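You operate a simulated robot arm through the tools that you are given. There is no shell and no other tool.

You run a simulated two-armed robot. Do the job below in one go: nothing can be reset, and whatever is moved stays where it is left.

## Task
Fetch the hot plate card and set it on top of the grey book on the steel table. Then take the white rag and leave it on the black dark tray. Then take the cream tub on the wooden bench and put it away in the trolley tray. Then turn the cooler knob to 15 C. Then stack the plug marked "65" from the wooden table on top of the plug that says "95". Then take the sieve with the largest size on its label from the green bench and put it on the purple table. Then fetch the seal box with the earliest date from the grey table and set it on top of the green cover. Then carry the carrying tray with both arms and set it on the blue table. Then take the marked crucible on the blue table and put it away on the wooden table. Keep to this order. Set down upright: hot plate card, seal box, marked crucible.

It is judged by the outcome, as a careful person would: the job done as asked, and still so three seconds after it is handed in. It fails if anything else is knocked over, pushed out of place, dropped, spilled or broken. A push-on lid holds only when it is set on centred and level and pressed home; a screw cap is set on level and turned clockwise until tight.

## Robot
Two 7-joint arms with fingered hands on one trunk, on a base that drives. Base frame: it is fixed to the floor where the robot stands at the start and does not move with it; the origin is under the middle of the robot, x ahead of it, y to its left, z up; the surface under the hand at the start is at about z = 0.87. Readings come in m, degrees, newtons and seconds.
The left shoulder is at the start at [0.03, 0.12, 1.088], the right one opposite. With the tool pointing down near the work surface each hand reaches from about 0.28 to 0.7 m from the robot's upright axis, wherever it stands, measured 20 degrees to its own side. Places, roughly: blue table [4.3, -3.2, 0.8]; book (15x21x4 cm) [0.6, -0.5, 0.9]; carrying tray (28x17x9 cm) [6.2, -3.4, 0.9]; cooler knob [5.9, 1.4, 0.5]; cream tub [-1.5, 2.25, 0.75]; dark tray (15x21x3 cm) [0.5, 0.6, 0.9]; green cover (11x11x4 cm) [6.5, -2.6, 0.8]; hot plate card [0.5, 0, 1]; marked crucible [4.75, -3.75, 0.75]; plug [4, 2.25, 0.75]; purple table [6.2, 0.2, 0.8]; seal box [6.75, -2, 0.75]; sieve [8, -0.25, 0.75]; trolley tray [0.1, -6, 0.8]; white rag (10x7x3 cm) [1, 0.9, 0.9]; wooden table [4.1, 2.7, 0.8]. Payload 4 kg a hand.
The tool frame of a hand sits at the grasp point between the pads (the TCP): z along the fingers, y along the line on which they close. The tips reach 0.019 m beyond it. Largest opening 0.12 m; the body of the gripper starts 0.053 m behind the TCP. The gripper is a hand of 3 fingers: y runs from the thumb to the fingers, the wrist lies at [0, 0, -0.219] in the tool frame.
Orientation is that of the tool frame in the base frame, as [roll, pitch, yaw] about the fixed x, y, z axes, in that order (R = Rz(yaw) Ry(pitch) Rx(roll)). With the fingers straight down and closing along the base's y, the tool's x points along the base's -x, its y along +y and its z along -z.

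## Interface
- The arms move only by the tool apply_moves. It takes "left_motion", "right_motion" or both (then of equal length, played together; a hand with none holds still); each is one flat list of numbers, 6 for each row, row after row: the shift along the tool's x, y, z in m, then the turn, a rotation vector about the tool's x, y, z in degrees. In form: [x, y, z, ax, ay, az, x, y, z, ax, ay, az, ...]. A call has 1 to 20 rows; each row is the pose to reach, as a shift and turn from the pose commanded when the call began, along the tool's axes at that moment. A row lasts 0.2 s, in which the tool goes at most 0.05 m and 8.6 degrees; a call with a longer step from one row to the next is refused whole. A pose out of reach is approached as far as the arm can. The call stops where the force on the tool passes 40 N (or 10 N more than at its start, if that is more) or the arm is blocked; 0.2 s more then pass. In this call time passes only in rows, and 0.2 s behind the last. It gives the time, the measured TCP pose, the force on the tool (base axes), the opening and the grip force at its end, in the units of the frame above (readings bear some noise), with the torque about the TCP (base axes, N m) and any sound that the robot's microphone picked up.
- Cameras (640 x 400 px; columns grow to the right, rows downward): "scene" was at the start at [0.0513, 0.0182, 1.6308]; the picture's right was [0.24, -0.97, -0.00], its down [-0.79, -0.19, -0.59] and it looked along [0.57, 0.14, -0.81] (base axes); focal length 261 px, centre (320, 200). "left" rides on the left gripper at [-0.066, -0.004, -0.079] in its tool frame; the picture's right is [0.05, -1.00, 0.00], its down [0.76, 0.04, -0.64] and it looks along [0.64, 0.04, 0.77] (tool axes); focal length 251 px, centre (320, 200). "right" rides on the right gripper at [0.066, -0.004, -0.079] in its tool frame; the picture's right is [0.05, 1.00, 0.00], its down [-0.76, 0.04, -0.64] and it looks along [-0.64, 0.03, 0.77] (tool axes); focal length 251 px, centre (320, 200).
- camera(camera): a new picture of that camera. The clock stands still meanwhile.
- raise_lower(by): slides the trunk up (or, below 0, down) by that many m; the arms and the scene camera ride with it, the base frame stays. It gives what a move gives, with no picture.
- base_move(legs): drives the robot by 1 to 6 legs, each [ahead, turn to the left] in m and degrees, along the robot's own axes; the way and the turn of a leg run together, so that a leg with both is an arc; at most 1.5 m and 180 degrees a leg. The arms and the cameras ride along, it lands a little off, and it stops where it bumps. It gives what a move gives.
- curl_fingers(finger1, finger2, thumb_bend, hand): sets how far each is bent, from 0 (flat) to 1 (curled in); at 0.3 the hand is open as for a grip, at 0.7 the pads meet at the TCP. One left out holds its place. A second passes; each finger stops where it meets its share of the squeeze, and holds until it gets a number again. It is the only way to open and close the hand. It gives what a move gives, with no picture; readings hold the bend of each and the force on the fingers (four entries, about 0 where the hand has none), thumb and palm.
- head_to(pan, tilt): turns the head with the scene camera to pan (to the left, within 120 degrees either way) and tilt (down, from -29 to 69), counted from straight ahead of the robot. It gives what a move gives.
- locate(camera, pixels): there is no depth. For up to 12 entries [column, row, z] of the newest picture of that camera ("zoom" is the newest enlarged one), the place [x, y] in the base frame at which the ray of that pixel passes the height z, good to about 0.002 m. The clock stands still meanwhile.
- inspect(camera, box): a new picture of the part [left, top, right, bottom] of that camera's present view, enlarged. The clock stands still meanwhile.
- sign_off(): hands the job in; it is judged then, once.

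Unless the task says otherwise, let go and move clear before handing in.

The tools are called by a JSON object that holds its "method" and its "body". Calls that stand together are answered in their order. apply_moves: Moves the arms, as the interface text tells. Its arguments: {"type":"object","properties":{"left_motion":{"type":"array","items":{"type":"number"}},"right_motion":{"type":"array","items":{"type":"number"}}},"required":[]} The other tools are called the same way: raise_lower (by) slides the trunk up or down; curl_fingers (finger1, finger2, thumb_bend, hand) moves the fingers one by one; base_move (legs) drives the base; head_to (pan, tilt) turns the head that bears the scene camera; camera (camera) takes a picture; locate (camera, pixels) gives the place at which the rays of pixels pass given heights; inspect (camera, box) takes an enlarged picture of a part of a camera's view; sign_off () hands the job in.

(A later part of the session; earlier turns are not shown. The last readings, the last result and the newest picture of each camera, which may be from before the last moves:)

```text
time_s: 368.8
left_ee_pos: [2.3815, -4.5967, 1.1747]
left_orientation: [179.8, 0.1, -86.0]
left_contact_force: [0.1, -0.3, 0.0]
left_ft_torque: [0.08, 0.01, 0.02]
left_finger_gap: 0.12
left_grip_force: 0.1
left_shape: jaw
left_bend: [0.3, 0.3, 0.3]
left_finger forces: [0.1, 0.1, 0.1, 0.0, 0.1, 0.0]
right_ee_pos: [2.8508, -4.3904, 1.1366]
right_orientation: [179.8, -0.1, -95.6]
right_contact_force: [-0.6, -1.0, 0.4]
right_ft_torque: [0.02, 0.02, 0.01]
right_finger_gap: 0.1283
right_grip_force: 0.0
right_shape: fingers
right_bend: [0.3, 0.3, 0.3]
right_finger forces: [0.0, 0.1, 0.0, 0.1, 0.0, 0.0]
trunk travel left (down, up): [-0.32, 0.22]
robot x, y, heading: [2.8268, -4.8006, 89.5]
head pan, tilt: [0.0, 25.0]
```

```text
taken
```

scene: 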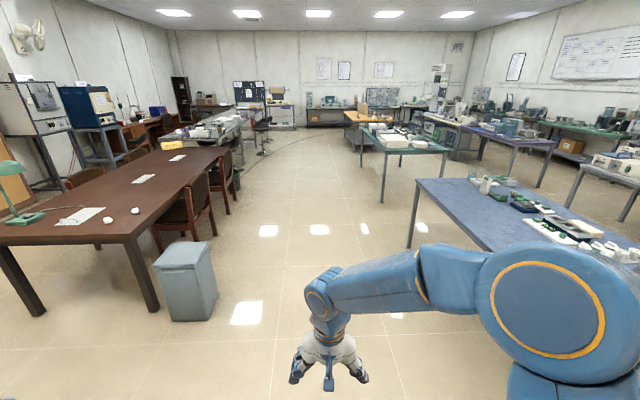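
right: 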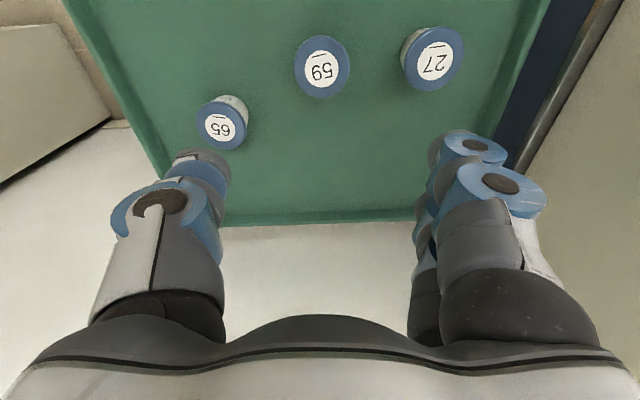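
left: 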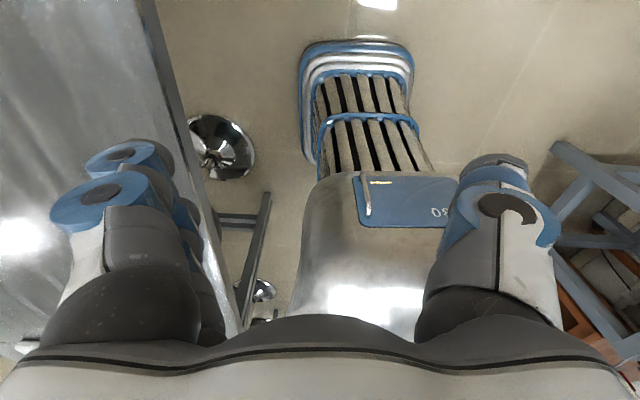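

The corridor north is clear, with the bin and chairs on the left and tables on the right. I will check the leg positions and then drive.

{"method": "locate", "body": {"camera": "scene", "pixels": [[410, 245, 0], [382, 202, 0], [361, 165, 0], [216, 235, 0], [240, 185, 0], [505, 187, 0], [215, 300, 0], [452, 158, 0]]}}

{"method": "base_move", "body": {"legs": [[1.2, 0], [1.2, 0], [1.2, 0], [1.2, 0], [0.9, 0]]}}

{"method": "head_to", "body": {"pan": -60, "tilt": 20}}

{"method": "camera", "body": {"camera": "scene"}}

```text
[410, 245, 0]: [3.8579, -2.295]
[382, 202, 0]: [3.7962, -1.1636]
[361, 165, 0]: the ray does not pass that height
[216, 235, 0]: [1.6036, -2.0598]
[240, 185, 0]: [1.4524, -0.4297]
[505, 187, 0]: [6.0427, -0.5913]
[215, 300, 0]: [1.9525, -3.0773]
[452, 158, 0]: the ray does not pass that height
```

```text
time_s: 396.2
left_ee_pos: [2.4585, 1.0978, 1.1744]
left_orientation: [180.0, -0.1, -86.5]
left_contact_force: [0.7, 0.9, 0.8]
left_ft_torque: [0.0, 0.01, -0.01]
left_finger_gap: 0.1202
left_grip_force: 0.0
left_shape: jaw
left_bend: [0.3, 0.3, 0.3]
left_finger forces: [0.0, 0.1, 0.0, 0.0, 0.1, 0.0]
right_ee_pos: [2.9312, 1.2999, 1.1364]
right_orientation: [179.9, -0.1, -96.1]
right_contact_force: [-0.2, -0.2, 0.4]
right_ft_torque: [-0.02, 0.0, 0.0]
right_finger_gap: 0.1285
right_grip_force: 0.0
right_shape: fingers
right_bend: [0.3, 0.3, 0.3]
right_finger forces: [0.0, 0.1, 0.0, 0.1, 0.1, 0.0]
trunk travel left (down, up): [-0.32, 0.22]
robot x, y, heading: [2.904, 0.8825, 88.9]
head pan, tilt: [0.0, 25.0]
```

```text
time_s: 397.5
left_ee_pos: [2.4599, 1.0977, 1.1748]
left_orientation: [179.9, -0.2, -86.5]
left_contact_force: [0.4, 0.2, 0.1]
left_ft_torque: [-0.03, 0.0, 0.04]
left_finger_gap: 0.12
left_grip_force: 0.0
left_shape: jaw
left_bend: [0.3, 0.3, 0.3]
left_finger forces: [0.0, 0.0, 0.0, 0.0, 0.0, 0.1]
right_ee_pos: [2.9306, 1.2995, 1.1354]
right_orientation: [179.9, -0.1, -96.2]
right_contact_force: [0.7, -0.2, -0.7]
right_ft_torque: [0.01, -0.03, 0.05]
right_finger_gap: 0.1284
right_grip_force: 0.1
right_shape: fingers
right_bend: [0.3, 0.3, 0.3]
right_finger forces: [0.0, 0.0, 0.0, 0.0, 0.1, 0.0]
trunk travel left (down, up): [-0.32, 0.22]
robot x, y, heading: [2.9066, 0.8803, 89.0]
head pan, tilt: [-60.0, 20.0]
```

```text
taken
```

scene: 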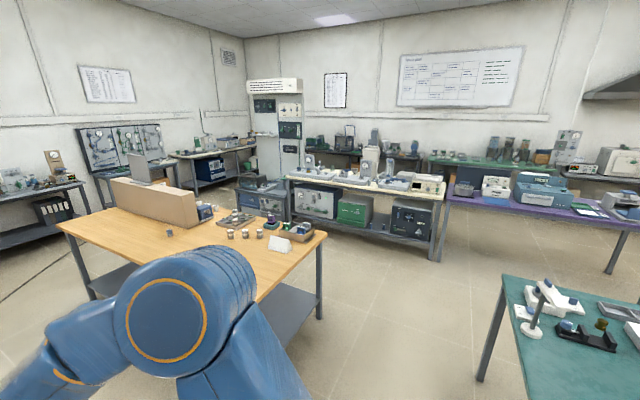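

I see a cream table with boxes on its lower shelf at (320–435, 200–230). The cooler is probably there, so I will zoom in.

{"method": "inspect", "body": {"camera": "scene", "box": [230, 150, 470, 270]}}

{"method": "inspect", "body": {"camera": "scene", "box": [370, 180, 470, 250]}}

{"method": "locate", "body": {"camera": "scene", "pixels": [[410, 220, 0.5], [432, 262, 0], [318, 318, 0], [440, 205, 0.82], [285, 182, 0.82], [290, 220, 0]]}}

```text
2.67 times, centred on (350, 210) of scene
```

zoom: 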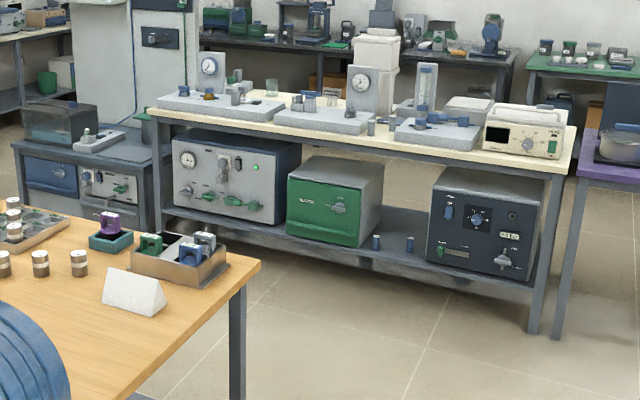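

```text
5.71 times, centred on (420, 215) of scene
```

zoom: 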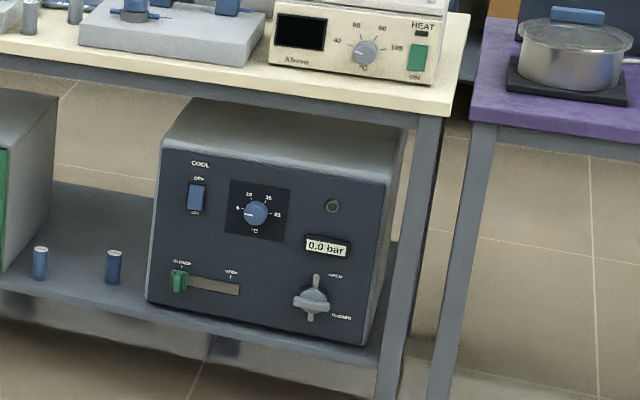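

```text
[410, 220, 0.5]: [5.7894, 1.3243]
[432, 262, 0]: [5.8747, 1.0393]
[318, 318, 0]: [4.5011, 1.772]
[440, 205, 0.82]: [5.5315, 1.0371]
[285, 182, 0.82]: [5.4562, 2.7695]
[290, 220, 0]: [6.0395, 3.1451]
```

The cooler is the dark box at (410,220) on the lower shelf, with a blue knob marked in °C, near (5.75, 1.35, 0.5). I will turn right toward it and check the way.

{"method": "base_move", "body": {"legs": [[0, -30]]}}

{"method": "base_move", "body": {"legs": [[0, -30]]}}

{"method": "base_move", "body": {"legs": [[0, -24]]}}

{"method": "head_to", "body": {"pan": 0, "tilt": 25}}

{"method": "camera", "body": {"camera": "scene"}}

```text
time_s: 399.4
left_ee_pos: [2.6262, 1.2903, 1.175]
left_orientation: [-179.9, 0.1, -116.6]
left_contact_force: [0.1, 0.6, -0.6]
left_ft_torque: [0.01, 0.0, 0.02]
left_finger_gap: 0.1199
left_grip_force: 0.1
left_shape: jaw
left_bend: [0.3, 0.3, 0.3]
left_finger forces: [0.0, 0.0, 0.0, 0.0, 0.1, 0.0]
right_ee_pos: [3.1356, 1.2282, 1.1367]
right_orientation: [180.0, 0.0, -126.3]
right_contact_force: [-0.6, -0.7, 0.4]
right_ft_torque: [-0.03, 0.03, 0.0]
right_finger_gap: 0.1283
right_grip_force: 0.0
right_shape: fingers
right_bend: [0.3, 0.3, 0.3]
right_finger forces: [0.0, 0.1, 0.1, 0.0, 0.0, 0.0]
trunk travel left (down, up): [-0.32, 0.22]
robot x, y, heading: [2.8817, 0.8975, 58.8]
head pan, tilt: [-60.0, 20.0]
```

```text
time_s: 401.3
left_ee_pos: [2.8588, 1.3673, 1.1744]
left_orientation: [-180.0, 0.0, -146.8]
left_contact_force: [-1.2, 0.2, 1.0]
left_ft_torque: [0.0, -0.02, 0.0]
left_finger_gap: 0.1199
left_grip_force: 0.1
left_shape: jaw
left_bend: [0.3, 0.3, 0.3]
left_finger forces: [0.0, 0.0, 0.0, 0.1, 0.0, 0.1]
right_ee_pos: [3.2688, 1.0569, 1.1377]
right_orientation: [180.0, 0.0, -156.5]
right_contact_force: [-0.2, -0.4, 0.4]
right_ft_torque: [-0.05, -0.03, 0.01]
right_finger_gap: 0.1284
right_grip_force: 0.1
right_shape: fingers
right_bend: [0.3, 0.3, 0.3]
right_finger forces: [0.1, 0.0, 0.0, 0.0, 0.1, 0.0]
trunk travel left (down, up): [-0.32, 0.22]
robot x, y, heading: [2.8733, 0.9269, 28.6]
head pan, tilt: [-60.0, 20.0]
```

```text
time_s: 402.9
left_ee_pos: [3.0432, 1.3284, 1.1739]
left_orientation: [179.9, -0.1, -170.8]
left_contact_force: [0.6, 0.3, 0.4]
left_ft_torque: [0.02, 0.04, 0.0]
left_finger_gap: 0.1197
left_grip_force: 0.0
left_shape: jaw
left_bend: [0.3, 0.3, 0.3]
left_finger forces: [0.0, 0.0, 0.1, 0.0, 0.0, 0.0]
right_ee_pos: [3.2918, 0.8809, 1.1356]
right_orientation: [179.8, -0.2, 179.5]
right_contact_force: [-0.3, -0.6, -0.1]
right_ft_torque: [0.03, -0.01, 0.0]
right_finger_gap: 0.1285
right_grip_force: 0.0
right_shape: fingers
right_bend: [0.3, 0.3, 0.3]
right_finger forces: [0.0, 0.0, 0.0, 0.1, 0.0, 0.0]
trunk travel left (down, up): [-0.32, 0.22]
robot x, y, heading: [2.8708, 0.9427, 5.2]
head pan, tilt: [-60.0, 20.0]
```

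```text
time_s: 404.2
left_ee_pos: [3.0421, 1.3315, 1.1743]
left_orientation: [179.9, -0.1, -170.8]
left_contact_force: [0.0, -0.1, -0.1]
left_ft_torque: [-0.03, 0.01, -0.02]
left_finger_gap: 0.1199
left_grip_force: 0.1
left_shape: jaw
left_bend: [0.3, 0.3, 0.3]
left_finger forces: [0.1, 0.0, 0.0, 0.0, 0.2, 0.0]
right_ee_pos: [3.2905, 0.8813, 1.1358]
right_orientation: [179.9, 0.0, 179.6]
right_contact_force: [-0.1, -0.6, 0.1]
right_ft_torque: [0.02, 0.02, -0.01]
right_finger_gap: 0.1285
right_grip_force: 0.1
right_shape: fingers
right_bend: [0.3, 0.3, 0.3]
right_finger forces: [0.0, 0.1, 0.1, 0.1, 0.0, 0.0]
trunk travel left (down, up): [-0.32, 0.22]
robot x, y, heading: [2.8685, 0.9456, 5.0]
head pan, tilt: [0.0, 25.0]
```

```text
taken
```

scene: 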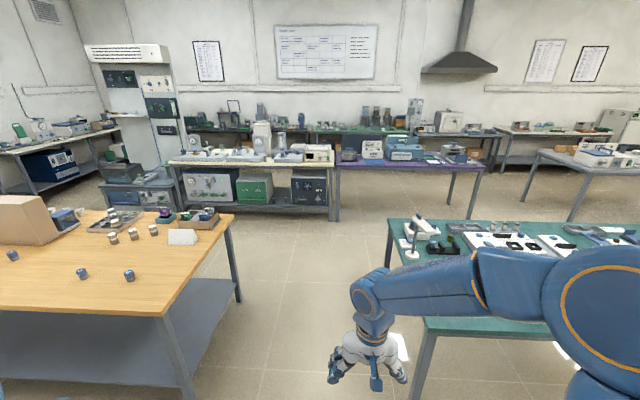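

Between the wooden table on the left and the green table on the right there is an aisle. I will measure it.

{"method": "locate", "body": {"camera": "scene", "pixels": [[238, 300, 0], [388, 267, 0], [388, 222, 0.85], [425, 320, 0.85], [235, 215, 0.85], [160, 315, 0.85], [333, 221, 0], [195, 395, 0], [415, 395, 0]]}}

```text
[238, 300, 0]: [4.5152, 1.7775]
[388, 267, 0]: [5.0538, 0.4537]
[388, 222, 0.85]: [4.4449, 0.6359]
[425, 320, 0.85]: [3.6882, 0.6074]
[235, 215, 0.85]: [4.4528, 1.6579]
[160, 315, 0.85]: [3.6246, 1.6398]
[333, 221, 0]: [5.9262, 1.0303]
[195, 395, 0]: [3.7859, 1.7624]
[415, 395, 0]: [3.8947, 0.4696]
```

The aisle is 1.0 m wide, centred at y = 1.13. My heading of 5° leads to its middle, so I will drive 2.0 m and turn straight.

{"method": "base_move", "body": {"legs": [[1.2, 0], [0.75, 0], [0, -5]]}}

{"method": "head_to", "body": {"pan": 12, "tilt": 50}}

{"method": "camera", "body": {"camera": "scene"}}

```text
time_s: 414.5
left_ee_pos: [5.0157, 1.4869, 1.1736]
left_orientation: [-180.0, 0.0, -175.4]
left_contact_force: [0.1, -0.8, 0.1]
left_ft_torque: [-0.03, -0.03, 0.03]
left_finger_gap: 0.1201
left_grip_force: 0.0
left_shape: jaw
left_bend: [0.3, 0.3, 0.3]
left_finger forces: [0.1, 0.0, 0.1, 0.0, 0.0, 0.0]
right_ee_pos: [5.2286, 1.0194, 1.1368]
right_orientation: [179.9, -0.1, 175.0]
right_contact_force: [-0.1, -0.1, 0.4]
right_ft_torque: [-0.05, -0.01, -0.01]
right_finger_gap: 0.1284
right_grip_force: 0.1
right_shape: fingers
right_bend: [0.3, 0.3, 0.3]
right_finger forces: [0.1, 0.0, 0.0, 0.1, 0.0, 0.0]
trunk travel left (down, up): [-0.32, 0.22]
robot x, y, heading: [4.8144, 1.1251, 0.4]
head pan, tilt: [0.0, 25.0]
```

```text
time_s: 415.4
left_ee_pos: [5.0182, 1.4895, 1.174]
left_orientation: [-180.0, 0.1, -175.4]
left_contact_force: [0.1, 0.0, 0.8]
left_ft_torque: [0.02, -0.02, -0.02]
left_finger_gap: 0.12
left_grip_force: 0.0
left_shape: jaw
left_bend: [0.3, 0.3, 0.3]
left_finger forces: [0.1, 0.0, 0.0, 0.1, 0.1, 0.0]
right_ee_pos: [5.2283, 1.0194, 1.1356]
right_orientation: [179.8, -0.1, 175.0]
right_contact_force: [0.0, 0.9, -0.7]
right_ft_torque: [-0.01, 0.03, 0.01]
right_finger_gap: 0.1282
right_grip_force: 0.1
right_shape: fingers
right_bend: [0.3, 0.3, 0.3]
right_finger forces: [0.1, 0.1, 0.0, 0.1, 0.0, 0.0]
trunk travel left (down, up): [-0.32, 0.22]
robot x, y, heading: [4.816, 1.1187, 0.4]
head pan, tilt: [12.0, 50.0]
```

```text
taken
```

scene: 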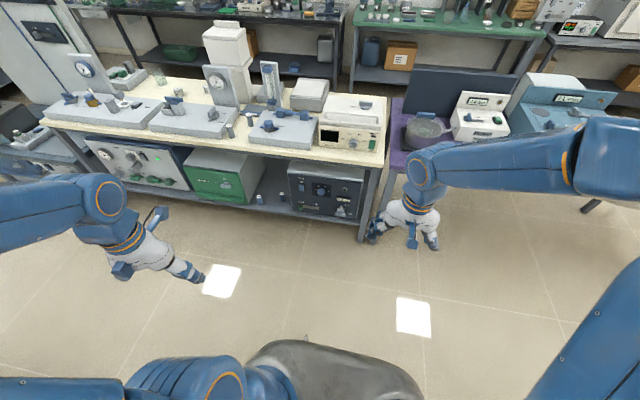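

The cooler's front shows at (325,195). I will zoom on it.

{"method": "inspect", "body": {"camera": "scene", "box": [270, 150, 390, 230]}}

```text
5.00 times, centred on (330, 190) of scene
```

zoom: 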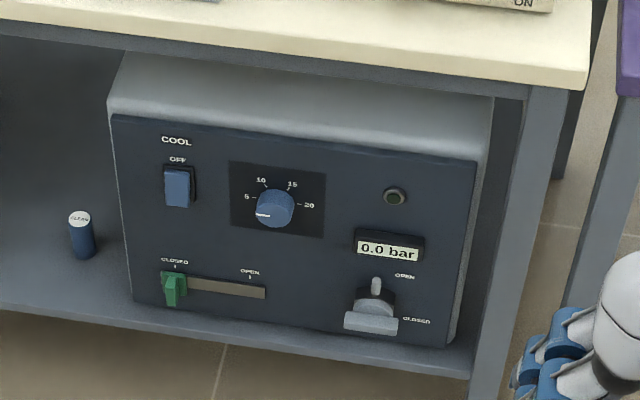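

I see the blue knob with marks 5, 10, 15, 20 and its pointer at the lower left. I will take ray readings now, then lower the trunk for a second viewpoint and a suitable arm height.

{"method": "locate", "body": {"camera": "zoom", "pixels": [[275, 208, 0.5], [275, 208, 0.4], [115, 115, 0.5], [115, 115, 0.6], [475, 165, 0.5], [475, 165, 0.6], [135, 300, 0.4], [135, 300, 0.3], [445, 347, 0.4], [445, 347, 0.3]]}}

{"method": "raise_lower", "body": {"by": -0.3}}

{"method": "head_to", "body": {"pan": 12, "tilt": 40}}

{"method": "inspect", "body": {"camera": "scene", "box": [250, 130, 410, 250]}}

```text
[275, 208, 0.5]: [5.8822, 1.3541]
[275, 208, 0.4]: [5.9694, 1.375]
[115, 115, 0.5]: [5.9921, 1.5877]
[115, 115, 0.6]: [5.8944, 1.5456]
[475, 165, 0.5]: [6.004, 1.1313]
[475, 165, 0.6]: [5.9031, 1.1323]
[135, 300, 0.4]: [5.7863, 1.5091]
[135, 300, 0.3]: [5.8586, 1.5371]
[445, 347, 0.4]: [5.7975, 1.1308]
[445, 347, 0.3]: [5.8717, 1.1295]
```

```text
time_s: 418.4
left_ee_pos: [5.0173, 1.4878, 0.8747]
left_orientation: [-179.9, 0.0, -175.3]
left_contact_force: [0.2, -0.7, 0.1]
left_ft_torque: [0.0, -0.03, -0.01]
left_finger_gap: 0.1202
left_grip_force: 0.1
left_shape: jaw
left_bend: [0.3, 0.3, 0.3]
left_finger forces: [0.0, 0.0, 0.0, 0.0, 0.0, 0.0]
right_ee_pos: [5.2289, 1.0198, 0.8351]
right_orientation: [179.9, -0.1, 175.0]
right_contact_force: [0.5, 0.4, -0.1]
right_ft_torque: [0.0, 0.02, -0.03]
right_finger_gap: 0.1286
right_grip_force: 0.0
right_shape: fingers
right_bend: [0.3, 0.3, 0.3]
right_finger forces: [0.0, 0.1, 0.0, 0.0, 0.1, 0.0]
trunk travel left (down, up): [-0.02, 0.52]
robot x, y, heading: [4.8104, 1.1173, 0.4]
head pan, tilt: [12.0, 50.0]
```

```text
time_s: 419.1
left_ee_pos: [5.0171, 1.488, 0.8747]
left_orientation: [-180.0, 0.0, -175.4]
left_contact_force: [-0.4, -0.4, -0.6]
left_ft_torque: [0.01, 0.0, -0.01]
left_finger_gap: 0.1202
left_grip_force: 0.0
left_shape: jaw
left_bend: [0.3, 0.3, 0.3]
left_finger forces: [0.0, 0.0, 0.0, 0.0, 0.0, 0.1]
right_ee_pos: [5.2278, 1.0183, 0.8353]
right_orientation: [179.8, -0.1, 175.0]
right_contact_force: [-0.7, 0.2, 0.3]
right_ft_torque: [0.03, 0.03, 0.03]
right_finger_gap: 0.1285
right_grip_force: 0.1
right_shape: fingers
right_bend: [0.3, 0.3, 0.3]
right_finger forces: [0.1, 0.0, 0.0, 0.0, 0.0, 0.0]
trunk travel left (down, up): [-0.02, 0.52]
robot x, y, heading: [4.815, 1.1238, 0.3]
head pan, tilt: [12.0, 40.0]
```

```text
3.33 times, centred on (330, 190) of scene
```

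zoom: 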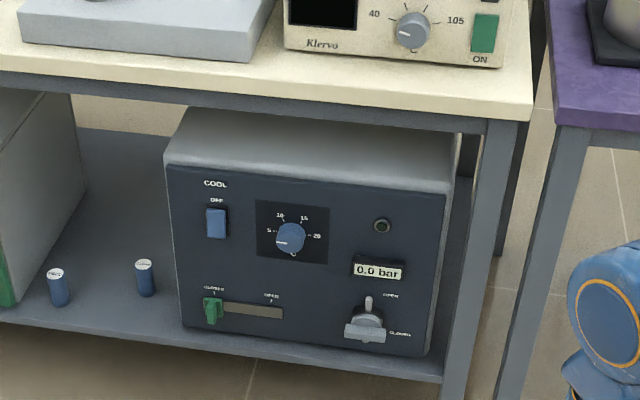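

{"method": "locate", "body": {"camera": "zoom", "pixels": [[291, 238, 0.5], [291, 238, 0.4], [165, 165, 0.5], [165, 165, 0.6], [445, 192, 0.5], [445, 192, 0.6], [182, 326, 0.4], [182, 326, 0.3], [425, 356, 0.4], [425, 356, 0.3], [380, 110, 0.8]]}}

```text
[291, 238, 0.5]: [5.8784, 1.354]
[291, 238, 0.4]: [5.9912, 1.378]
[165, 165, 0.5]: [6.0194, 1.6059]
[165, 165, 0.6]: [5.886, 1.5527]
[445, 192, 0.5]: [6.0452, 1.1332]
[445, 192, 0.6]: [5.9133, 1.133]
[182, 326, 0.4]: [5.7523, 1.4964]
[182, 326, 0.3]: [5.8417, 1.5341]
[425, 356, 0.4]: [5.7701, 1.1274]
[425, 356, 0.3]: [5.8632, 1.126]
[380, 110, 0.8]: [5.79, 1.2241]
```

Triangulating gives the knob at about (5.895, 1.357, 0.485), with the cooler's face at x ≈ 5.915. I will draw the right hand up and back, then drive 0.38 m closer.

{"method": "apply_moves", "body": {"right_motion": [0.025, 0, -0.03, 0, 0, 0, 0.05, 0, -0.06, 0, 0, 0, 0.075, 0, -0.09, 0, 0, 0, 0.1, 0, -0.12, 0, 0, 0]}}

{"method": "base_move", "body": {"legs": [[0.38, 0]]}}

{"method": "camera", "body": {"camera": "scene"}}

```text
time_s: 420.1
left_ee_pos: [5.0166, 1.4873, 0.875]
left_orientation: [-179.9, 0.0, -175.4]
left_contact_force: [0.3, 0.0, 0.0]
left_ft_torque: [0.01, -0.03, 0.0]
left_finger_gap: 0.12
left_grip_force: 0.1
left_shape: jaw
left_bend: [0.3, 0.3, 0.3]
left_finger forces: [0.1, 0.0, 0.0, 0.0, 0.0, 0.0]
right_ee_pos: [5.1279, 1.029, 0.9566]
right_orientation: [179.9, -0.1, 175.0]
right_contact_force: [-0.3, -0.3, -0.6]
right_ft_torque: [0.01, -0.03, 0.0]
right_finger_gap: 0.1282
right_grip_force: 0.0
right_shape: fingers
right_bend: [0.3, 0.3, 0.3]
right_finger forces: [0.1, 0.0, 0.1, 0.0, 0.1, 0.0]
trunk travel left (down, up): [-0.02, 0.52]
robot x, y, heading: [4.8142, 1.1194, 0.3]
head pan, tilt: [12.0, 40.0]
```

```text
time_s: 422.5
left_ee_pos: [5.3978, 1.4897, 0.8753]
left_orientation: [-179.9, 0.1, -175.5]
left_contact_force: [-0.2, -0.8, -0.2]
left_ft_torque: [-0.01, 0.01, 0.02]
left_finger_gap: 0.12
left_grip_force: 0.1
left_shape: jaw
left_bend: [0.3, 0.3, 0.3]
left_finger forces: [0.0, 0.0, 0.1, 0.1, 0.1, 0.1]
right_ee_pos: [5.5078, 1.0302, 0.9568]
right_orientation: [-180.0, -0.1, 174.8]
right_contact_force: [0.7, 0.0, 0.5]
right_ft_torque: [-0.01, 0.02, 0.01]
right_finger_gap: 0.1285
right_grip_force: 0.1
right_shape: fingers
right_bend: [0.3, 0.3, 0.3]
right_finger forces: [0.0, 0.0, 0.1, 0.1, 0.1, 0.1]
trunk travel left (down, up): [-0.02, 0.52]
robot x, y, heading: [5.19, 1.1248, 0.5]
head pan, tilt: [12.0, 40.0]
```

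```text
taken
```

scene: 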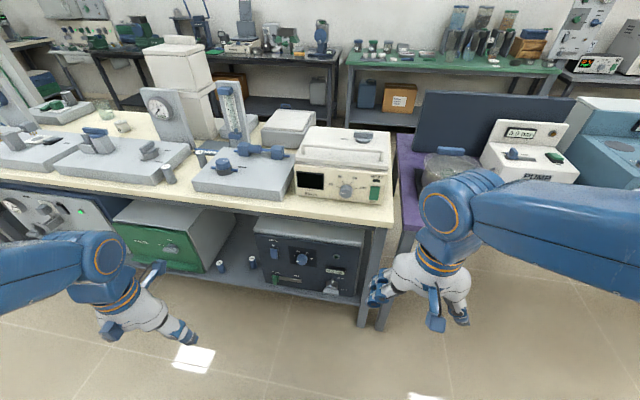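

I will now swing the left hand to point forward and bring it to a pre-grasp place 20 cm in front of the knob.

{"method": "apply_moves", "body": {"left_motion": [-0.0226, -0.0129, 0.0325, 0, -7.5, 0, -0.0451, -0.0258, 0.065, 0, -15, 0, -0.0677, -0.0387, 0.0975, 0, -22.5, 0, -0.0902, -0.0516, 0.13, 0, -30, 0, -0.1128, -0.0645, 0.1625, 0, -37.5, 0, -0.1354, -0.0774, 0.195, 0, -45, 0, -0.1579, -0.0902, 0.2275, 0, -52.5, 0, -0.1805, -0.1031, 0.26, 0, -60, 0, -0.203, -0.116, 0.2925, 0, -67.5, 0, -0.2256, -0.1289, 0.325, 0, -75, 0, -0.2481, -0.1418, 0.3575, 0, -82.5, 0, -0.2707, -0.1547, 0.39, 0, -90, 0]}}

{"method": "camera", "body": {"camera": "left"}}

{"method": "camera", "body": {"camera": "scene"}}

```text
time_s: 425.1
left_ee_pos: [5.6788, 1.3564, 0.4833]
left_orientation: [0.5, 89.9, 5.0]
left_contact_force: [0.0, 1.1, -1.0]
left_ft_torque: [-0.03, 0.0, -0.02]
left_finger_gap: 0.1201
left_grip_force: 0.0
left_shape: jaw
left_bend: [0.3, 0.3, 0.3]
left_finger forces: [0.0, 0.1, 0.0, 0.0, 0.0, 0.0]
left hand out of reach, approached as far as the arm can: row 2, 3, 4, 5, 6
right_ee_pos: [5.5074, 1.0322, 0.9559]
right_orientation: [180.0, 0.0, 174.8]
right_contact_force: [0.3, -0.2, -0.6]
right_ft_torque: [0.0, 0.01, 0.01]
right_finger_gap: 0.1283
right_grip_force: 0.1
right_shape: fingers
right_bend: [0.3, 0.3, 0.3]
right_finger forces: [0.0, 0.0, 0.0, 0.0, 0.1, 0.1]
trunk travel left (down, up): [-0.02, 0.52]
robot x, y, heading: [5.1938, 1.1235, 0.5]
head pan, tilt: [12.0, 40.0]
```

```text
taken
```

left: 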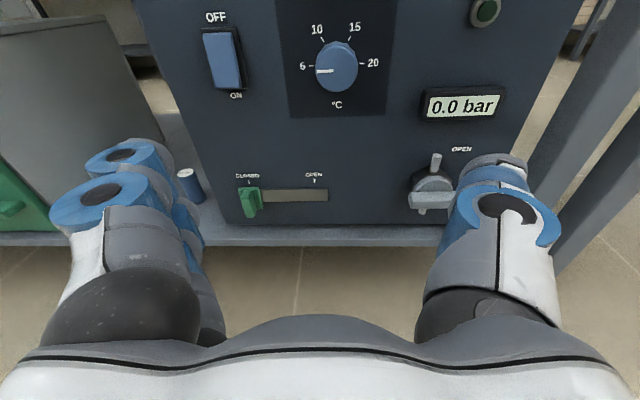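

```text
taken
```

scene: 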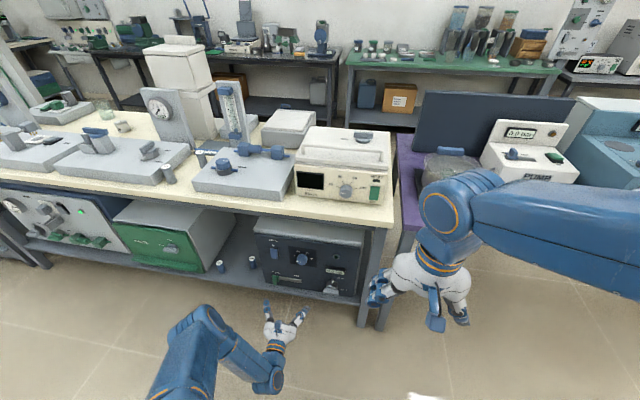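

The knob is clear in the left wrist view at (337,67), with its pointer at the 5 mark. I will zoom to measure the angles of the marks.

{"method": "inspect", "body": {"camera": "left", "box": [270, 0, 410, 120]}}

{"method": "locate", "body": {"camera": "left", "pixels": [[337, 67, 0.485], [337, 67, 0.47], [337, 67, 0.5]]}}

```text
3.33 times, centred on (340, 60) of left
```

zoom: 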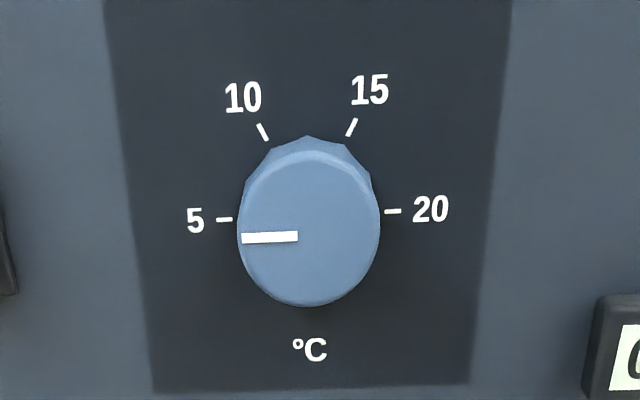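

```text
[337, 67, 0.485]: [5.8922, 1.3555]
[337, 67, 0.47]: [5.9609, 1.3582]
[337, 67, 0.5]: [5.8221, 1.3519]
```

Marks are 60° apart: 5 at 9 o'clock, 15 at 30° right of the top, so the knob must turn 120° clockwise. I will straighten the hand's yaw, pre-rotate it by −60° and part-close the fingers.

{"method": "apply_moves", "body": {"left_motion": [0, 0, 0, 4.8, 0, 0]}}

{"method": "apply_moves", "body": {"left_motion": [0, 0, 0, 0, 0, -7.5, 0, 0, 0, 0, 0, -15, 0, 0, 0, 0, 0, -22.5, 0, 0, 0, 0, 0, -30, 0, 0, 0, 0, 0, -37.5, 0, 0, 0, 0, 0, -45, 0, 0, 0, 0, 0, -52.5, 0, 0, 0, 0, 0, -60]}}

{"method": "curl_fingers", "body": {"hand": "left", "finger1": 0.43, "finger2": 0.43, "thumb_bend": 0.43}}

{"method": "camera", "body": {"camera": "left"}}

```text
time_s: 425.5
left_ee_pos: [5.6797, 1.3577, 0.4838]
left_orientation: [-52.6, 90.0, -52.7]
left_contact_force: [-0.5, -0.1, 0.5]
left_ft_torque: [-0.02, 0.0, 0.0]
left_finger_gap: 0.12
left_grip_force: 0.1
left_shape: jaw
left_bend: [0.3, 0.3, 0.3]
left_finger forces: [0.0, 0.0, 0.0, 0.0, 0.0, 0.0]
right_ee_pos: [5.5074, 1.0315, 0.9573]
right_orientation: [180.0, -0.1, 174.8]
right_contact_force: [0.1, -0.2, -0.3]
right_ft_torque: [-0.03, -0.02, 0.03]
right_finger_gap: 0.1283
right_grip_force: 0.1
right_shape: fingers
right_bend: [0.3, 0.3, 0.3]
right_finger forces: [0.1, 0.0, 0.0, 0.0, 0.1, 0.0]
trunk travel left (down, up): [-0.02, 0.52]
robot x, y, heading: [5.1892, 1.1223, 0.2]
head pan, tilt: [12.0, 40.0]
```

```text
time_s: 427.3
left_ee_pos: [5.6787, 1.3582, 0.4848]
left_orientation: [-90.0, 29.9, -90.3]
left_contact_force: [-0.1, 0.0, -0.7]
left_ft_torque: [0.01, 0.0, 0.0]
left_finger_gap: 0.1197
left_grip_force: 0.1
left_shape: jaw
left_bend: [0.3, 0.3, 0.3]
left_finger forces: [0.0, 0.0, 0.0, 0.1, 0.0, 0.1]
right_ee_pos: [5.5086, 1.0318, 0.9571]
right_orientation: [179.9, -0.1, 174.8]
right_contact_force: [-0.2, -0.3, 0.2]
right_ft_torque: [-0.01, 0.0, 0.02]
right_finger_gap: 0.1281
right_grip_force: 0.0
right_shape: fingers
right_bend: [0.3, 0.3, 0.3]
right_finger forces: [0.0, 0.1, 0.1, 0.0, 0.1, 0.1]
trunk travel left (down, up): [-0.02, 0.52]
robot x, y, heading: [5.1925, 1.1211, 0.3]
head pan, tilt: [12.0, 40.0]
```

```text
time_s: 428.3
left_ee_pos: [5.6798, 1.3577, 0.4845]
left_orientation: [-90.0, 30.0, -90.4]
left_contact_force: [0.2, 0.2, -0.1]
left_ft_torque: [0.0, -0.02, 0.0]
left_finger_gap: 0.0905
left_grip_force: 0.0
left_shape: fingers
left_bend: [0.43, 0.43, 0.43]
left_finger forces: [0.1, 0.1, 0.0, 0.0, 0.0, 0.0]
right_ee_pos: [5.5068, 1.0323, 0.9575]
right_orientation: [179.8, -0.2, 174.8]
right_contact_force: [-0.8, 0.4, 0.7]
right_ft_torque: [0.02, 0.02, 0.02]
right_finger_gap: 0.1282
right_grip_force: 0.2
right_shape: fingers
right_bend: [0.3, 0.3, 0.3]
right_finger forces: [0.1, 0.0, 0.0, 0.0, 0.0, 0.0]
trunk travel left (down, up): [-0.02, 0.52]
robot x, y, heading: [5.1935, 1.1208, 0.5]
head pan, tilt: [12.0, 40.0]
```

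```text
taken
```

left: 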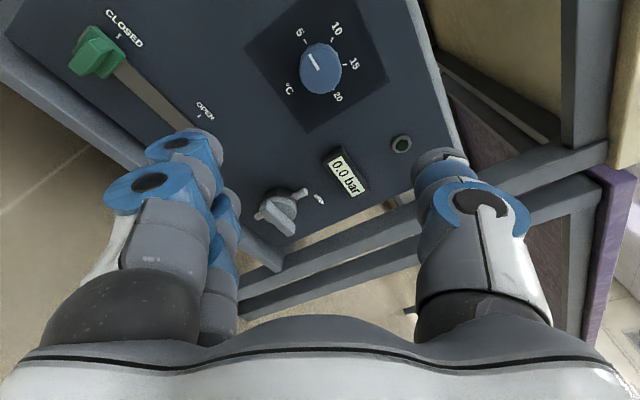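

The hand is rotated with the knob at (320,67) on its axis. I will advance along the axis to x ≈ 5.875.

{"method": "apply_moves", "body": {"left_motion": [0, 0, 0.04, 0, 0, 0, 0, 0, 0.08, 0, 0, 0, 0, 0, 0.12, 0, 0, 0, 0, 0, 0.16, 0, 0, 0, 0, 0, 0.18, 0, 0, 0, 0, 0, 0.195, 0, 0, 0]}}

{"method": "camera", "body": {"camera": "left"}}

{"method": "camera", "body": {"camera": "scene"}}

```text
time_s: 429.7
left_ee_pos: [5.8594, 1.3548, 0.4847]
left_orientation: [-90.0, 30.0, -90.3]
left_contact_force: [-0.6, -0.1, -1.2]
left_ft_torque: [-0.02, -0.02, 0.0]
left_finger_gap: 0.0906
left_grip_force: 0.2
left_shape: fingers
left_bend: [0.43, 0.43, 0.43]
left_finger forces: [0.0, 0.0, 0.0, 0.0, 0.1, 0.0]
left hand out of reach, approached as far as the arm can: row 6
right_ee_pos: [5.5079, 1.0303, 0.9569]
right_orientation: [179.8, -0.1, 174.8]
right_contact_force: [0.4, 0.3, -0.1]
right_ft_torque: [0.0, -0.03, 0.0]
right_finger_gap: 0.1282
right_grip_force: 0.1
right_shape: fingers
right_bend: [0.3, 0.3, 0.3]
right_finger forces: [0.0, 0.0, 0.1, 0.0, 0.1, 0.0]
trunk travel left (down, up): [-0.02, 0.52]
robot x, y, heading: [5.1906, 1.1189, 0.4]
head pan, tilt: [12.0, 40.0]
```

```text
taken
```

left: 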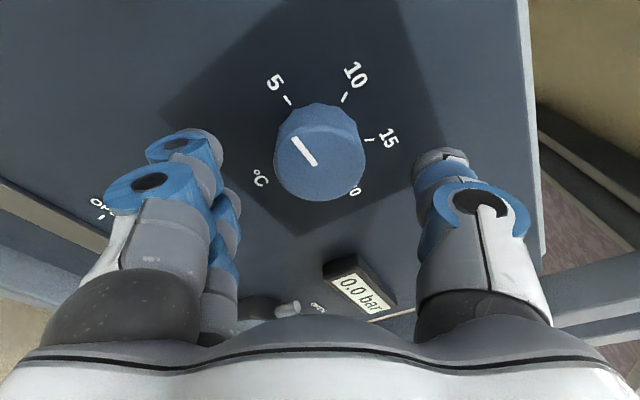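

```text
taken
```

scene: 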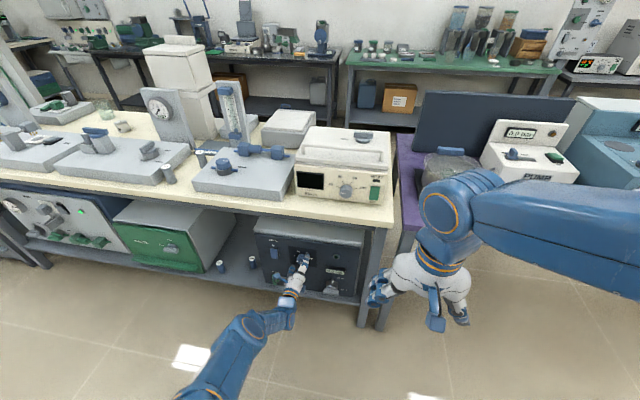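

The arm ran out of reach at x = 5.859. I will pull the hand back 12 cm, drive the base 0.1 m closer, and advance again.

{"method": "apply_moves", "body": {"left_motion": [0, 0, -0.04, 0, 0, 0, 0, 0, -0.08, 0, 0, 0, 0, 0, -0.12, 0, 0, 0]}}

{"method": "base_move", "body": {"legs": [[0.1, 0]]}}

{"method": "camera", "body": {"camera": "left"}}

```text
time_s: 430.5
left_ee_pos: [5.738, 1.3569, 0.486]
left_orientation: [-89.9, 30.1, -90.3]
left_contact_force: [-1.1, 0.7, 1.1]
left_ft_torque: [0.0, 0.03, 0.04]
left_finger_gap: 0.0901
left_grip_force: 0.1
left_shape: fingers
left_bend: [0.43, 0.43, 0.43]
left_finger forces: [0.0, 0.0, 0.0, 0.0, 0.0, 0.1]
right_ee_pos: [5.5087, 1.0312, 0.9567]
right_orientation: [180.0, -0.2, 174.9]
right_contact_force: [-0.6, -0.4, -1.0]
right_ft_torque: [0.0, 0.01, 0.0]
right_finger_gap: 0.1284
right_grip_force: 0.0
right_shape: fingers
right_bend: [0.3, 0.3, 0.3]
right_finger forces: [0.0, 0.0, 0.1, 0.0, 0.0, 0.0]
trunk travel left (down, up): [-0.02, 0.52]
robot x, y, heading: [5.1885, 1.1223, 0.1]
head pan, tilt: [12.0, 40.0]
```

```text
time_s: 431.6
left_ee_pos: [5.8405, 1.3569, 0.4841]
left_orientation: [-90.0, 30.0, -90.2]
left_contact_force: [0.1, -0.5, 0.4]
left_ft_torque: [-0.01, 0.0, 0.01]
left_finger_gap: 0.0903
left_grip_force: 0.0
left_shape: fingers
left_bend: [0.43, 0.43, 0.43]
left_finger forces: [0.1, 0.0, 0.1, 0.1, 0.1, 0.0]
right_ee_pos: [5.6087, 1.033, 0.9576]
right_orientation: [179.9, -0.2, 174.8]
right_contact_force: [0.4, 0.3, -0.2]
right_ft_torque: [-0.02, -0.02, 0.0]
right_finger_gap: 0.1282
right_grip_force: 0.0
right_shape: fingers
right_bend: [0.3, 0.3, 0.3]
right_finger forces: [0.1, 0.0, 0.1, 0.1, 0.1, 0.1]
trunk travel left (down, up): [-0.02, 0.52]
robot x, y, heading: [5.292, 1.1201, 0.5]
head pan, tilt: [12.0, 40.0]
```

```text
taken
```

left: 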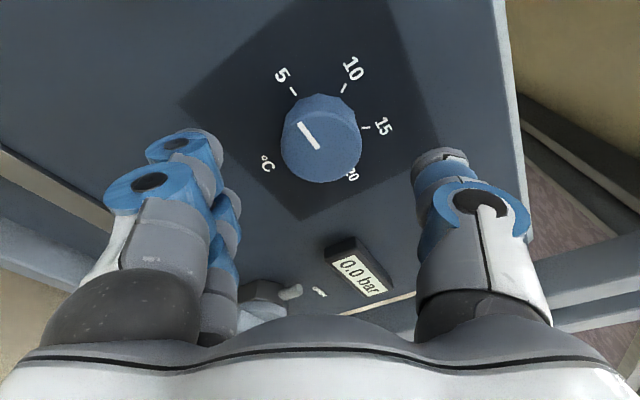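

The knob's face is about 5.7 cm ahead of the TCP (x ≈ 5.897). I will advance 4.5 cm and look.

{"method": "apply_moves", "body": {"left_motion": [0, 0, 0.02, 0, 0, 0, 0, 0, 0.035, 0, 0, 0, 0, 0, 0.045, 0, 0, 0]}}

{"method": "camera", "body": {"camera": "left"}}

```text
time_s: 432.4
left_ee_pos: [5.8811, 1.3557, 0.4865]
left_orientation: [-90.3, 29.9, -90.6]
left_contact_force: [-39.1, -5.1, 9.0]
left_ft_torque: [0.22, 1.43, 1.69]
left_finger_gap: 0.091
left_grip_force: 20.0
left_shape: fingers
left_bend: [0.43, 0.43, 0.43]
left_finger forces: [38.6, 0.9, 0.0, 0.0, 0.0, 0.0]
right_ee_pos: [5.606, 1.0319, 0.9577]
right_orientation: [179.9, 0.0, 174.9]
right_contact_force: [0.0, 0.7, 0.3]
right_ft_torque: [-0.02, 0.01, 0.01]
right_finger_gap: 0.1283
right_grip_force: 0.0
right_shape: fingers
right_bend: [0.3, 0.3, 0.3]
right_finger forces: [0.0, 0.1, 0.0, 0.1, 0.0, 0.1]
trunk travel left (down, up): [-0.02, 0.52]
robot x, y, heading: [5.2932, 1.1212, 0.2]
head pan, tilt: [12.0, 40.0]
```

```text
taken
```

left: 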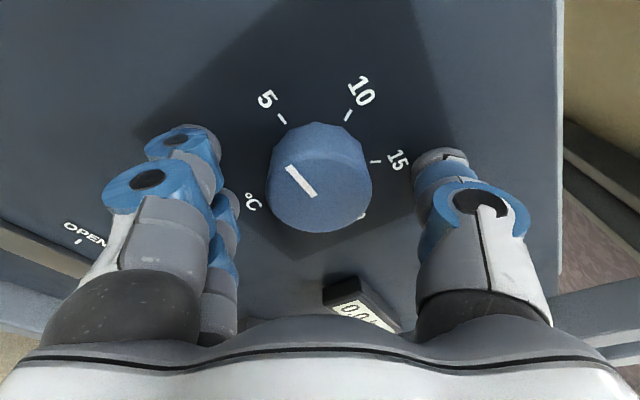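

Finger 1 touches the panel (39 N) and the knob's face is about 1.5 cm ahead of the TCP. I will back off 3 mm and close on the knob with the fingertips.

{"method": "apply_moves", "body": {"left_motion": [0, 0, -0.004, 0, 0, 0]}}

{"method": "curl_fingers", "body": {"hand": "left", "finger1": 0.55, "finger2": 0.55, "thumb_bend": 0.55}}

{"method": "camera", "body": {"camera": "left"}}

```text
time_s: 432.8
left_ee_pos: [5.8799, 1.3582, 0.4871]
left_orientation: [-90.0, 30.2, -90.3]
left_contact_force: [-17.1, -4.1, 2.3]
left_ft_torque: [-0.01, 0.68, 0.7]
left_finger_gap: 0.0911
left_grip_force: 8.8
left_shape: fingers
left_bend: [0.43, 0.43, 0.43]
left_finger forces: [16.6, 0.6, 0.0, 0.1, 0.0, 0.0]
right_ee_pos: [5.6077, 1.0323, 0.9564]
right_orientation: [179.9, -0.1, 175.0]
right_contact_force: [-0.7, 1.0, -0.4]
right_ft_torque: [-0.02, 0.02, -0.01]
right_finger_gap: 0.1284
right_grip_force: 0.1
right_shape: fingers
right_bend: [0.3, 0.3, 0.3]
right_finger forces: [0.0, 0.0, 0.0, 0.0, 0.0, 0.0]
trunk travel left (down, up): [-0.02, 0.52]
robot x, y, heading: [5.2874, 1.1219, 0.3]
head pan, tilt: [12.0, 40.0]
```

```text
time_s: 433.8
left_ee_pos: [5.8796, 1.3568, 0.4851]
left_orientation: [-90.1, 30.0, -90.2]
left_contact_force: [-24.7, 5.3, -7.0]
left_ft_torque: [-0.16, 0.66, 0.59]
left_finger_gap: 0.0668
left_grip_force: 12.4
left_shape: fingers
left_bend: [0.5, 0.52, 0.54]
left_finger forces: [10.4, 8.1, 0.0, 0.0, 6.0, 0.0]
right_ee_pos: [5.6075, 1.0342, 0.9567]
right_orientation: [-179.9, -0.1, 174.9]
right_contact_force: [0.1, -0.2, -0.5]
right_ft_torque: [0.01, 0.0, -0.01]
right_finger_gap: 0.1282
right_grip_force: 0.0
right_shape: fingers
right_bend: [0.3, 0.3, 0.3]
right_finger forces: [0.1, 0.1, 0.1, 0.0, 0.0, 0.1]
trunk travel left (down, up): [-0.02, 0.52]
robot x, y, heading: [5.2935, 1.1231, 0.3]
head pan, tilt: [12.0, 40.0]
```

```text
taken
```

left: 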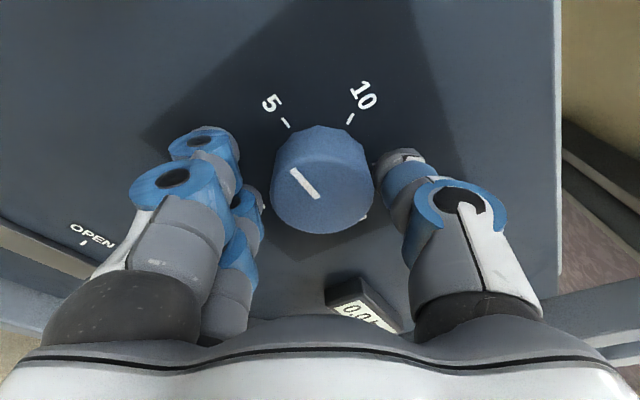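

The fingertips press on the panel as they close (25 N). I will back off 5 mm more and close fully on the knob.

{"method": "apply_moves", "body": {"left_motion": [0, 0, -0.005, 0, 0, 0]}}

{"method": "curl_fingers", "body": {"hand": "left", "finger1": 0.7, "finger2": 0.7, "thumb_bend": 0.7}}

{"method": "camera", "body": {"camera": "left"}}

```text
time_s: 434.2
left_ee_pos: [5.8777, 1.3583, 0.4877]
left_orientation: [-89.7, 30.0, -90.2]
left_contact_force: [-2.3, -0.2, -1.2]
left_ft_torque: [-0.03, 0.07, 0.06]
left_finger_gap: 0.0558
left_grip_force: 0.9
left_shape: fingers
left_bend: [0.54, 0.55, 0.55]
left_finger forces: [1.7, 0.0, 0.1, 0.0, 0.0, 0.1]
right_ee_pos: [5.6086, 1.0323, 0.9569]
right_orientation: [179.9, -0.1, 174.9]
right_contact_force: [-0.2, 0.7, 0.0]
right_ft_torque: [-0.03, -0.02, -0.01]
right_finger_gap: 0.1283
right_grip_force: 0.1
right_shape: fingers
right_bend: [0.3, 0.3, 0.3]
right_finger forces: [0.0, 0.1, 0.0, 0.0, 0.0, 0.0]
trunk travel left (down, up): [-0.02, 0.52]
robot x, y, heading: [5.2887, 1.1214, 0.6]
head pan, tilt: [12.0, 40.0]
```

```text
time_s: 435.2
left_ee_pos: [5.8785, 1.3568, 0.4863]
left_orientation: [-89.9, 30.1, -90.3]
left_contact_force: [14.4, 1.1, 4.7]
left_ft_torque: [-0.03, -0.1, -0.01]
left_finger_gap: 0.043
left_grip_force: 16.2
left_shape: fingers
left_bend: [0.6, 0.59, 0.58]
left_finger forces: [6.7, 6.8, 0.0, 0.1, 18.4, 0.1]
right_ee_pos: [5.6089, 1.033, 0.9554]
right_orientation: [179.9, -0.3, 174.8]
right_contact_force: [-1.4, -0.3, 0.7]
right_ft_torque: [0.0, 0.01, -0.03]
right_finger_gap: 0.1283
right_grip_force: 0.1
right_shape: fingers
right_bend: [0.3, 0.3, 0.3]
right_finger forces: [0.0, 0.1, 0.0, 0.1, 0.0, 0.0]
trunk travel left (down, up): [-0.02, 0.52]
robot x, y, heading: [5.2861, 1.1244, 0.7]
head pan, tilt: [12.0, 40.0]
```

```text
taken
```

left: 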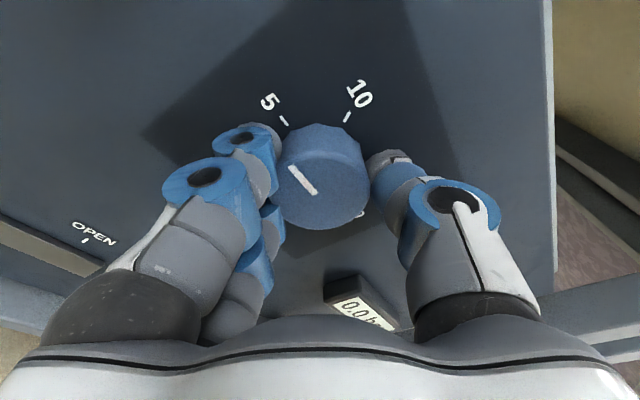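

The knob is gripped (gap 43 mm, 16 N). I will turn the hand +30° first and check that the pointer follows.

{"method": "apply_moves", "body": {"left_motion": [0, 0, 0, 0, 0, 6, 0, 0, 0, 0, 0, 12, 0, 0, 0, 0, 0, 18, 0, 0, 0, 0, 0, 24, 0, 0, 0, 0, 0, 30]}}

{"method": "camera", "body": {"camera": "left"}}

```text
time_s: 436.4
left_ee_pos: [5.8767, 1.3573, 0.486]
left_orientation: [-89.9, 60.2, -90.2]
left_contact_force: [16.0, 1.6, 8.2]
left_ft_torque: [0.01, 0.0, 0.09]
left_finger_gap: 0.0423
left_grip_force: 14.6
left_shape: fingers
left_bend: [0.61, 0.6, 0.57]
left_finger forces: [6.2, 6.7, 0.1, 0.1, 16.9, 0.0]
right_ee_pos: [5.6076, 1.0312, 0.956]
right_orientation: [179.8, -0.1, 174.8]
right_contact_force: [0.0, -0.3, 0.0]
right_ft_torque: [0.04, -0.02, -0.05]
right_finger_gap: 0.1282
right_grip_force: 0.0
right_shape: fingers
right_bend: [0.3, 0.3, 0.3]
right_finger forces: [0.1, 0.0, 0.1, 0.0, 0.0, 0.0]
trunk travel left (down, up): [-0.02, 0.52]
robot x, y, heading: [5.2901, 1.1217, 0.6]
head pan, tilt: [12.0, 40.0]
```

```text
taken
```

left: 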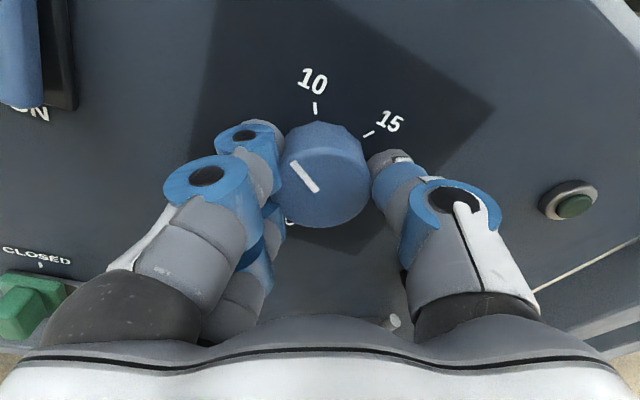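

The pointer turns with the hand. I will continue another 60°.

{"method": "apply_moves", "body": {"left_motion": [0, 0, 0, 0, 0, 7.5, 0, 0, 0, 0, 0, 15, 0, 0, 0, 0, 0, 22.5, 0, 0, 0, 0, 0, 30, 0, 0, 0, 0, 0, 37.5, 0, 0, 0, 0, 0, 45, 0, 0, 0, 0, 0, 52.5, 0, 0, 0, 0, 0, 60]}}

{"method": "camera", "body": {"camera": "left"}}

```text
time_s: 438.2
left_ee_pos: [5.8754, 1.3563, 0.4854]
left_orientation: [90.1, 59.7, 89.8]
left_contact_force: [14.2, -6.9, 4.6]
left_ft_torque: [-0.02, -0.01, -0.01]
left_finger_gap: 0.0423
left_grip_force: 14.3
left_shape: fingers
left_bend: [0.61, 0.6, 0.58]
left_finger forces: [6.3, 5.9, 0.0, 0.0, 15.7, 0.0]
right_ee_pos: [5.6094, 1.0326, 0.9565]
right_orientation: [179.9, -0.1, 174.8]
right_contact_force: [0.1, 0.2, -0.8]
right_ft_torque: [-0.02, -0.02, 0.03]
right_finger_gap: 0.1283
right_grip_force: 0.0
right_shape: fingers
right_bend: [0.3, 0.3, 0.3]
right_finger forces: [0.0, 0.0, 0.0, 0.0, 0.0, 0.0]
trunk travel left (down, up): [-0.02, 0.52]
robot x, y, heading: [5.2938, 1.1243, 0.4]
head pan, tilt: [12.0, 40.0]
```

```text
taken
```

left: 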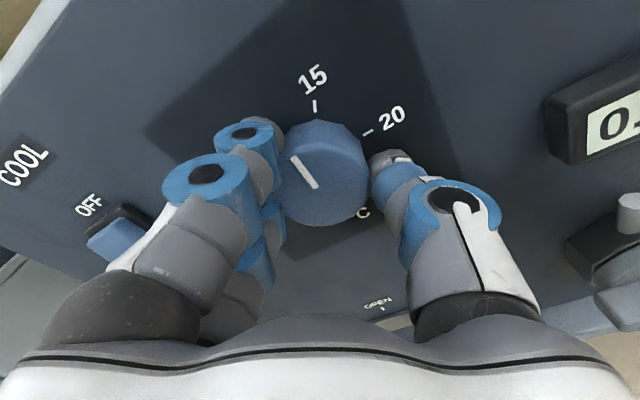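

The pointer is now straight up; 30° more brings it to 15. I will turn in small rows and watch forces.

{"method": "apply_moves", "body": {"left_motion": [0, 0, 0, 0, 0, 6, 0, 0, 0, 0, 0, 12, 0, 0, 0, 0, 0, 18, 0, 0, 0, 0, 0, 24, 0, 0, 0, 0, 0, 30]}}

{"method": "camera", "body": {"camera": "left"}}

{"method": "inspect", "body": {"camera": "left", "box": [240, 40, 400, 240]}}

```text
time_s: 439.4
left_ee_pos: [5.8756, 1.3569, 0.4832]
left_orientation: [90.1, 29.7, 89.7]
left_contact_force: [11.6, -6.8, 1.7]
left_ft_torque: [-0.05, 0.07, 0.0]
left_finger_gap: 0.0424
left_grip_force: 13.9
left_shape: fingers
left_bend: [0.61, 0.6, 0.58]
left_finger forces: [7.0, 5.8, 0.1, 0.0, 14.9, 0.0]
right_ee_pos: [5.6095, 1.0317, 0.9568]
right_orientation: [179.9, -0.1, 174.7]
right_contact_force: [0.0, -0.9, -0.1]
right_ft_torque: [-0.02, 0.04, 0.01]
right_finger_gap: 0.1283
right_grip_force: 0.0
right_shape: fingers
right_bend: [0.3, 0.3, 0.3]
right_finger forces: [0.1, 0.0, 0.0, 0.0, 0.0, 0.0]
trunk travel left (down, up): [-0.02, 0.52]
robot x, y, heading: [5.2917, 1.1247, 0.6]
head pan, tilt: [12.0, 40.0]
```

```text
taken
```

left: 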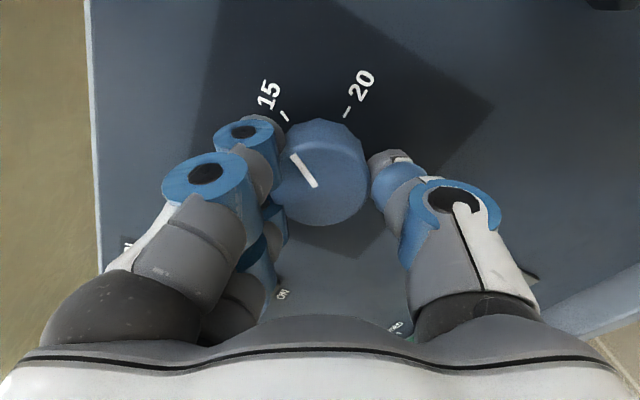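

```text
2.00 times, centred on (320, 140) of left
```

zoom: 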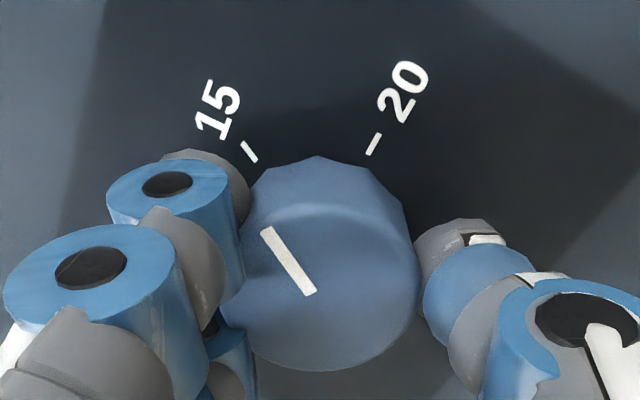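

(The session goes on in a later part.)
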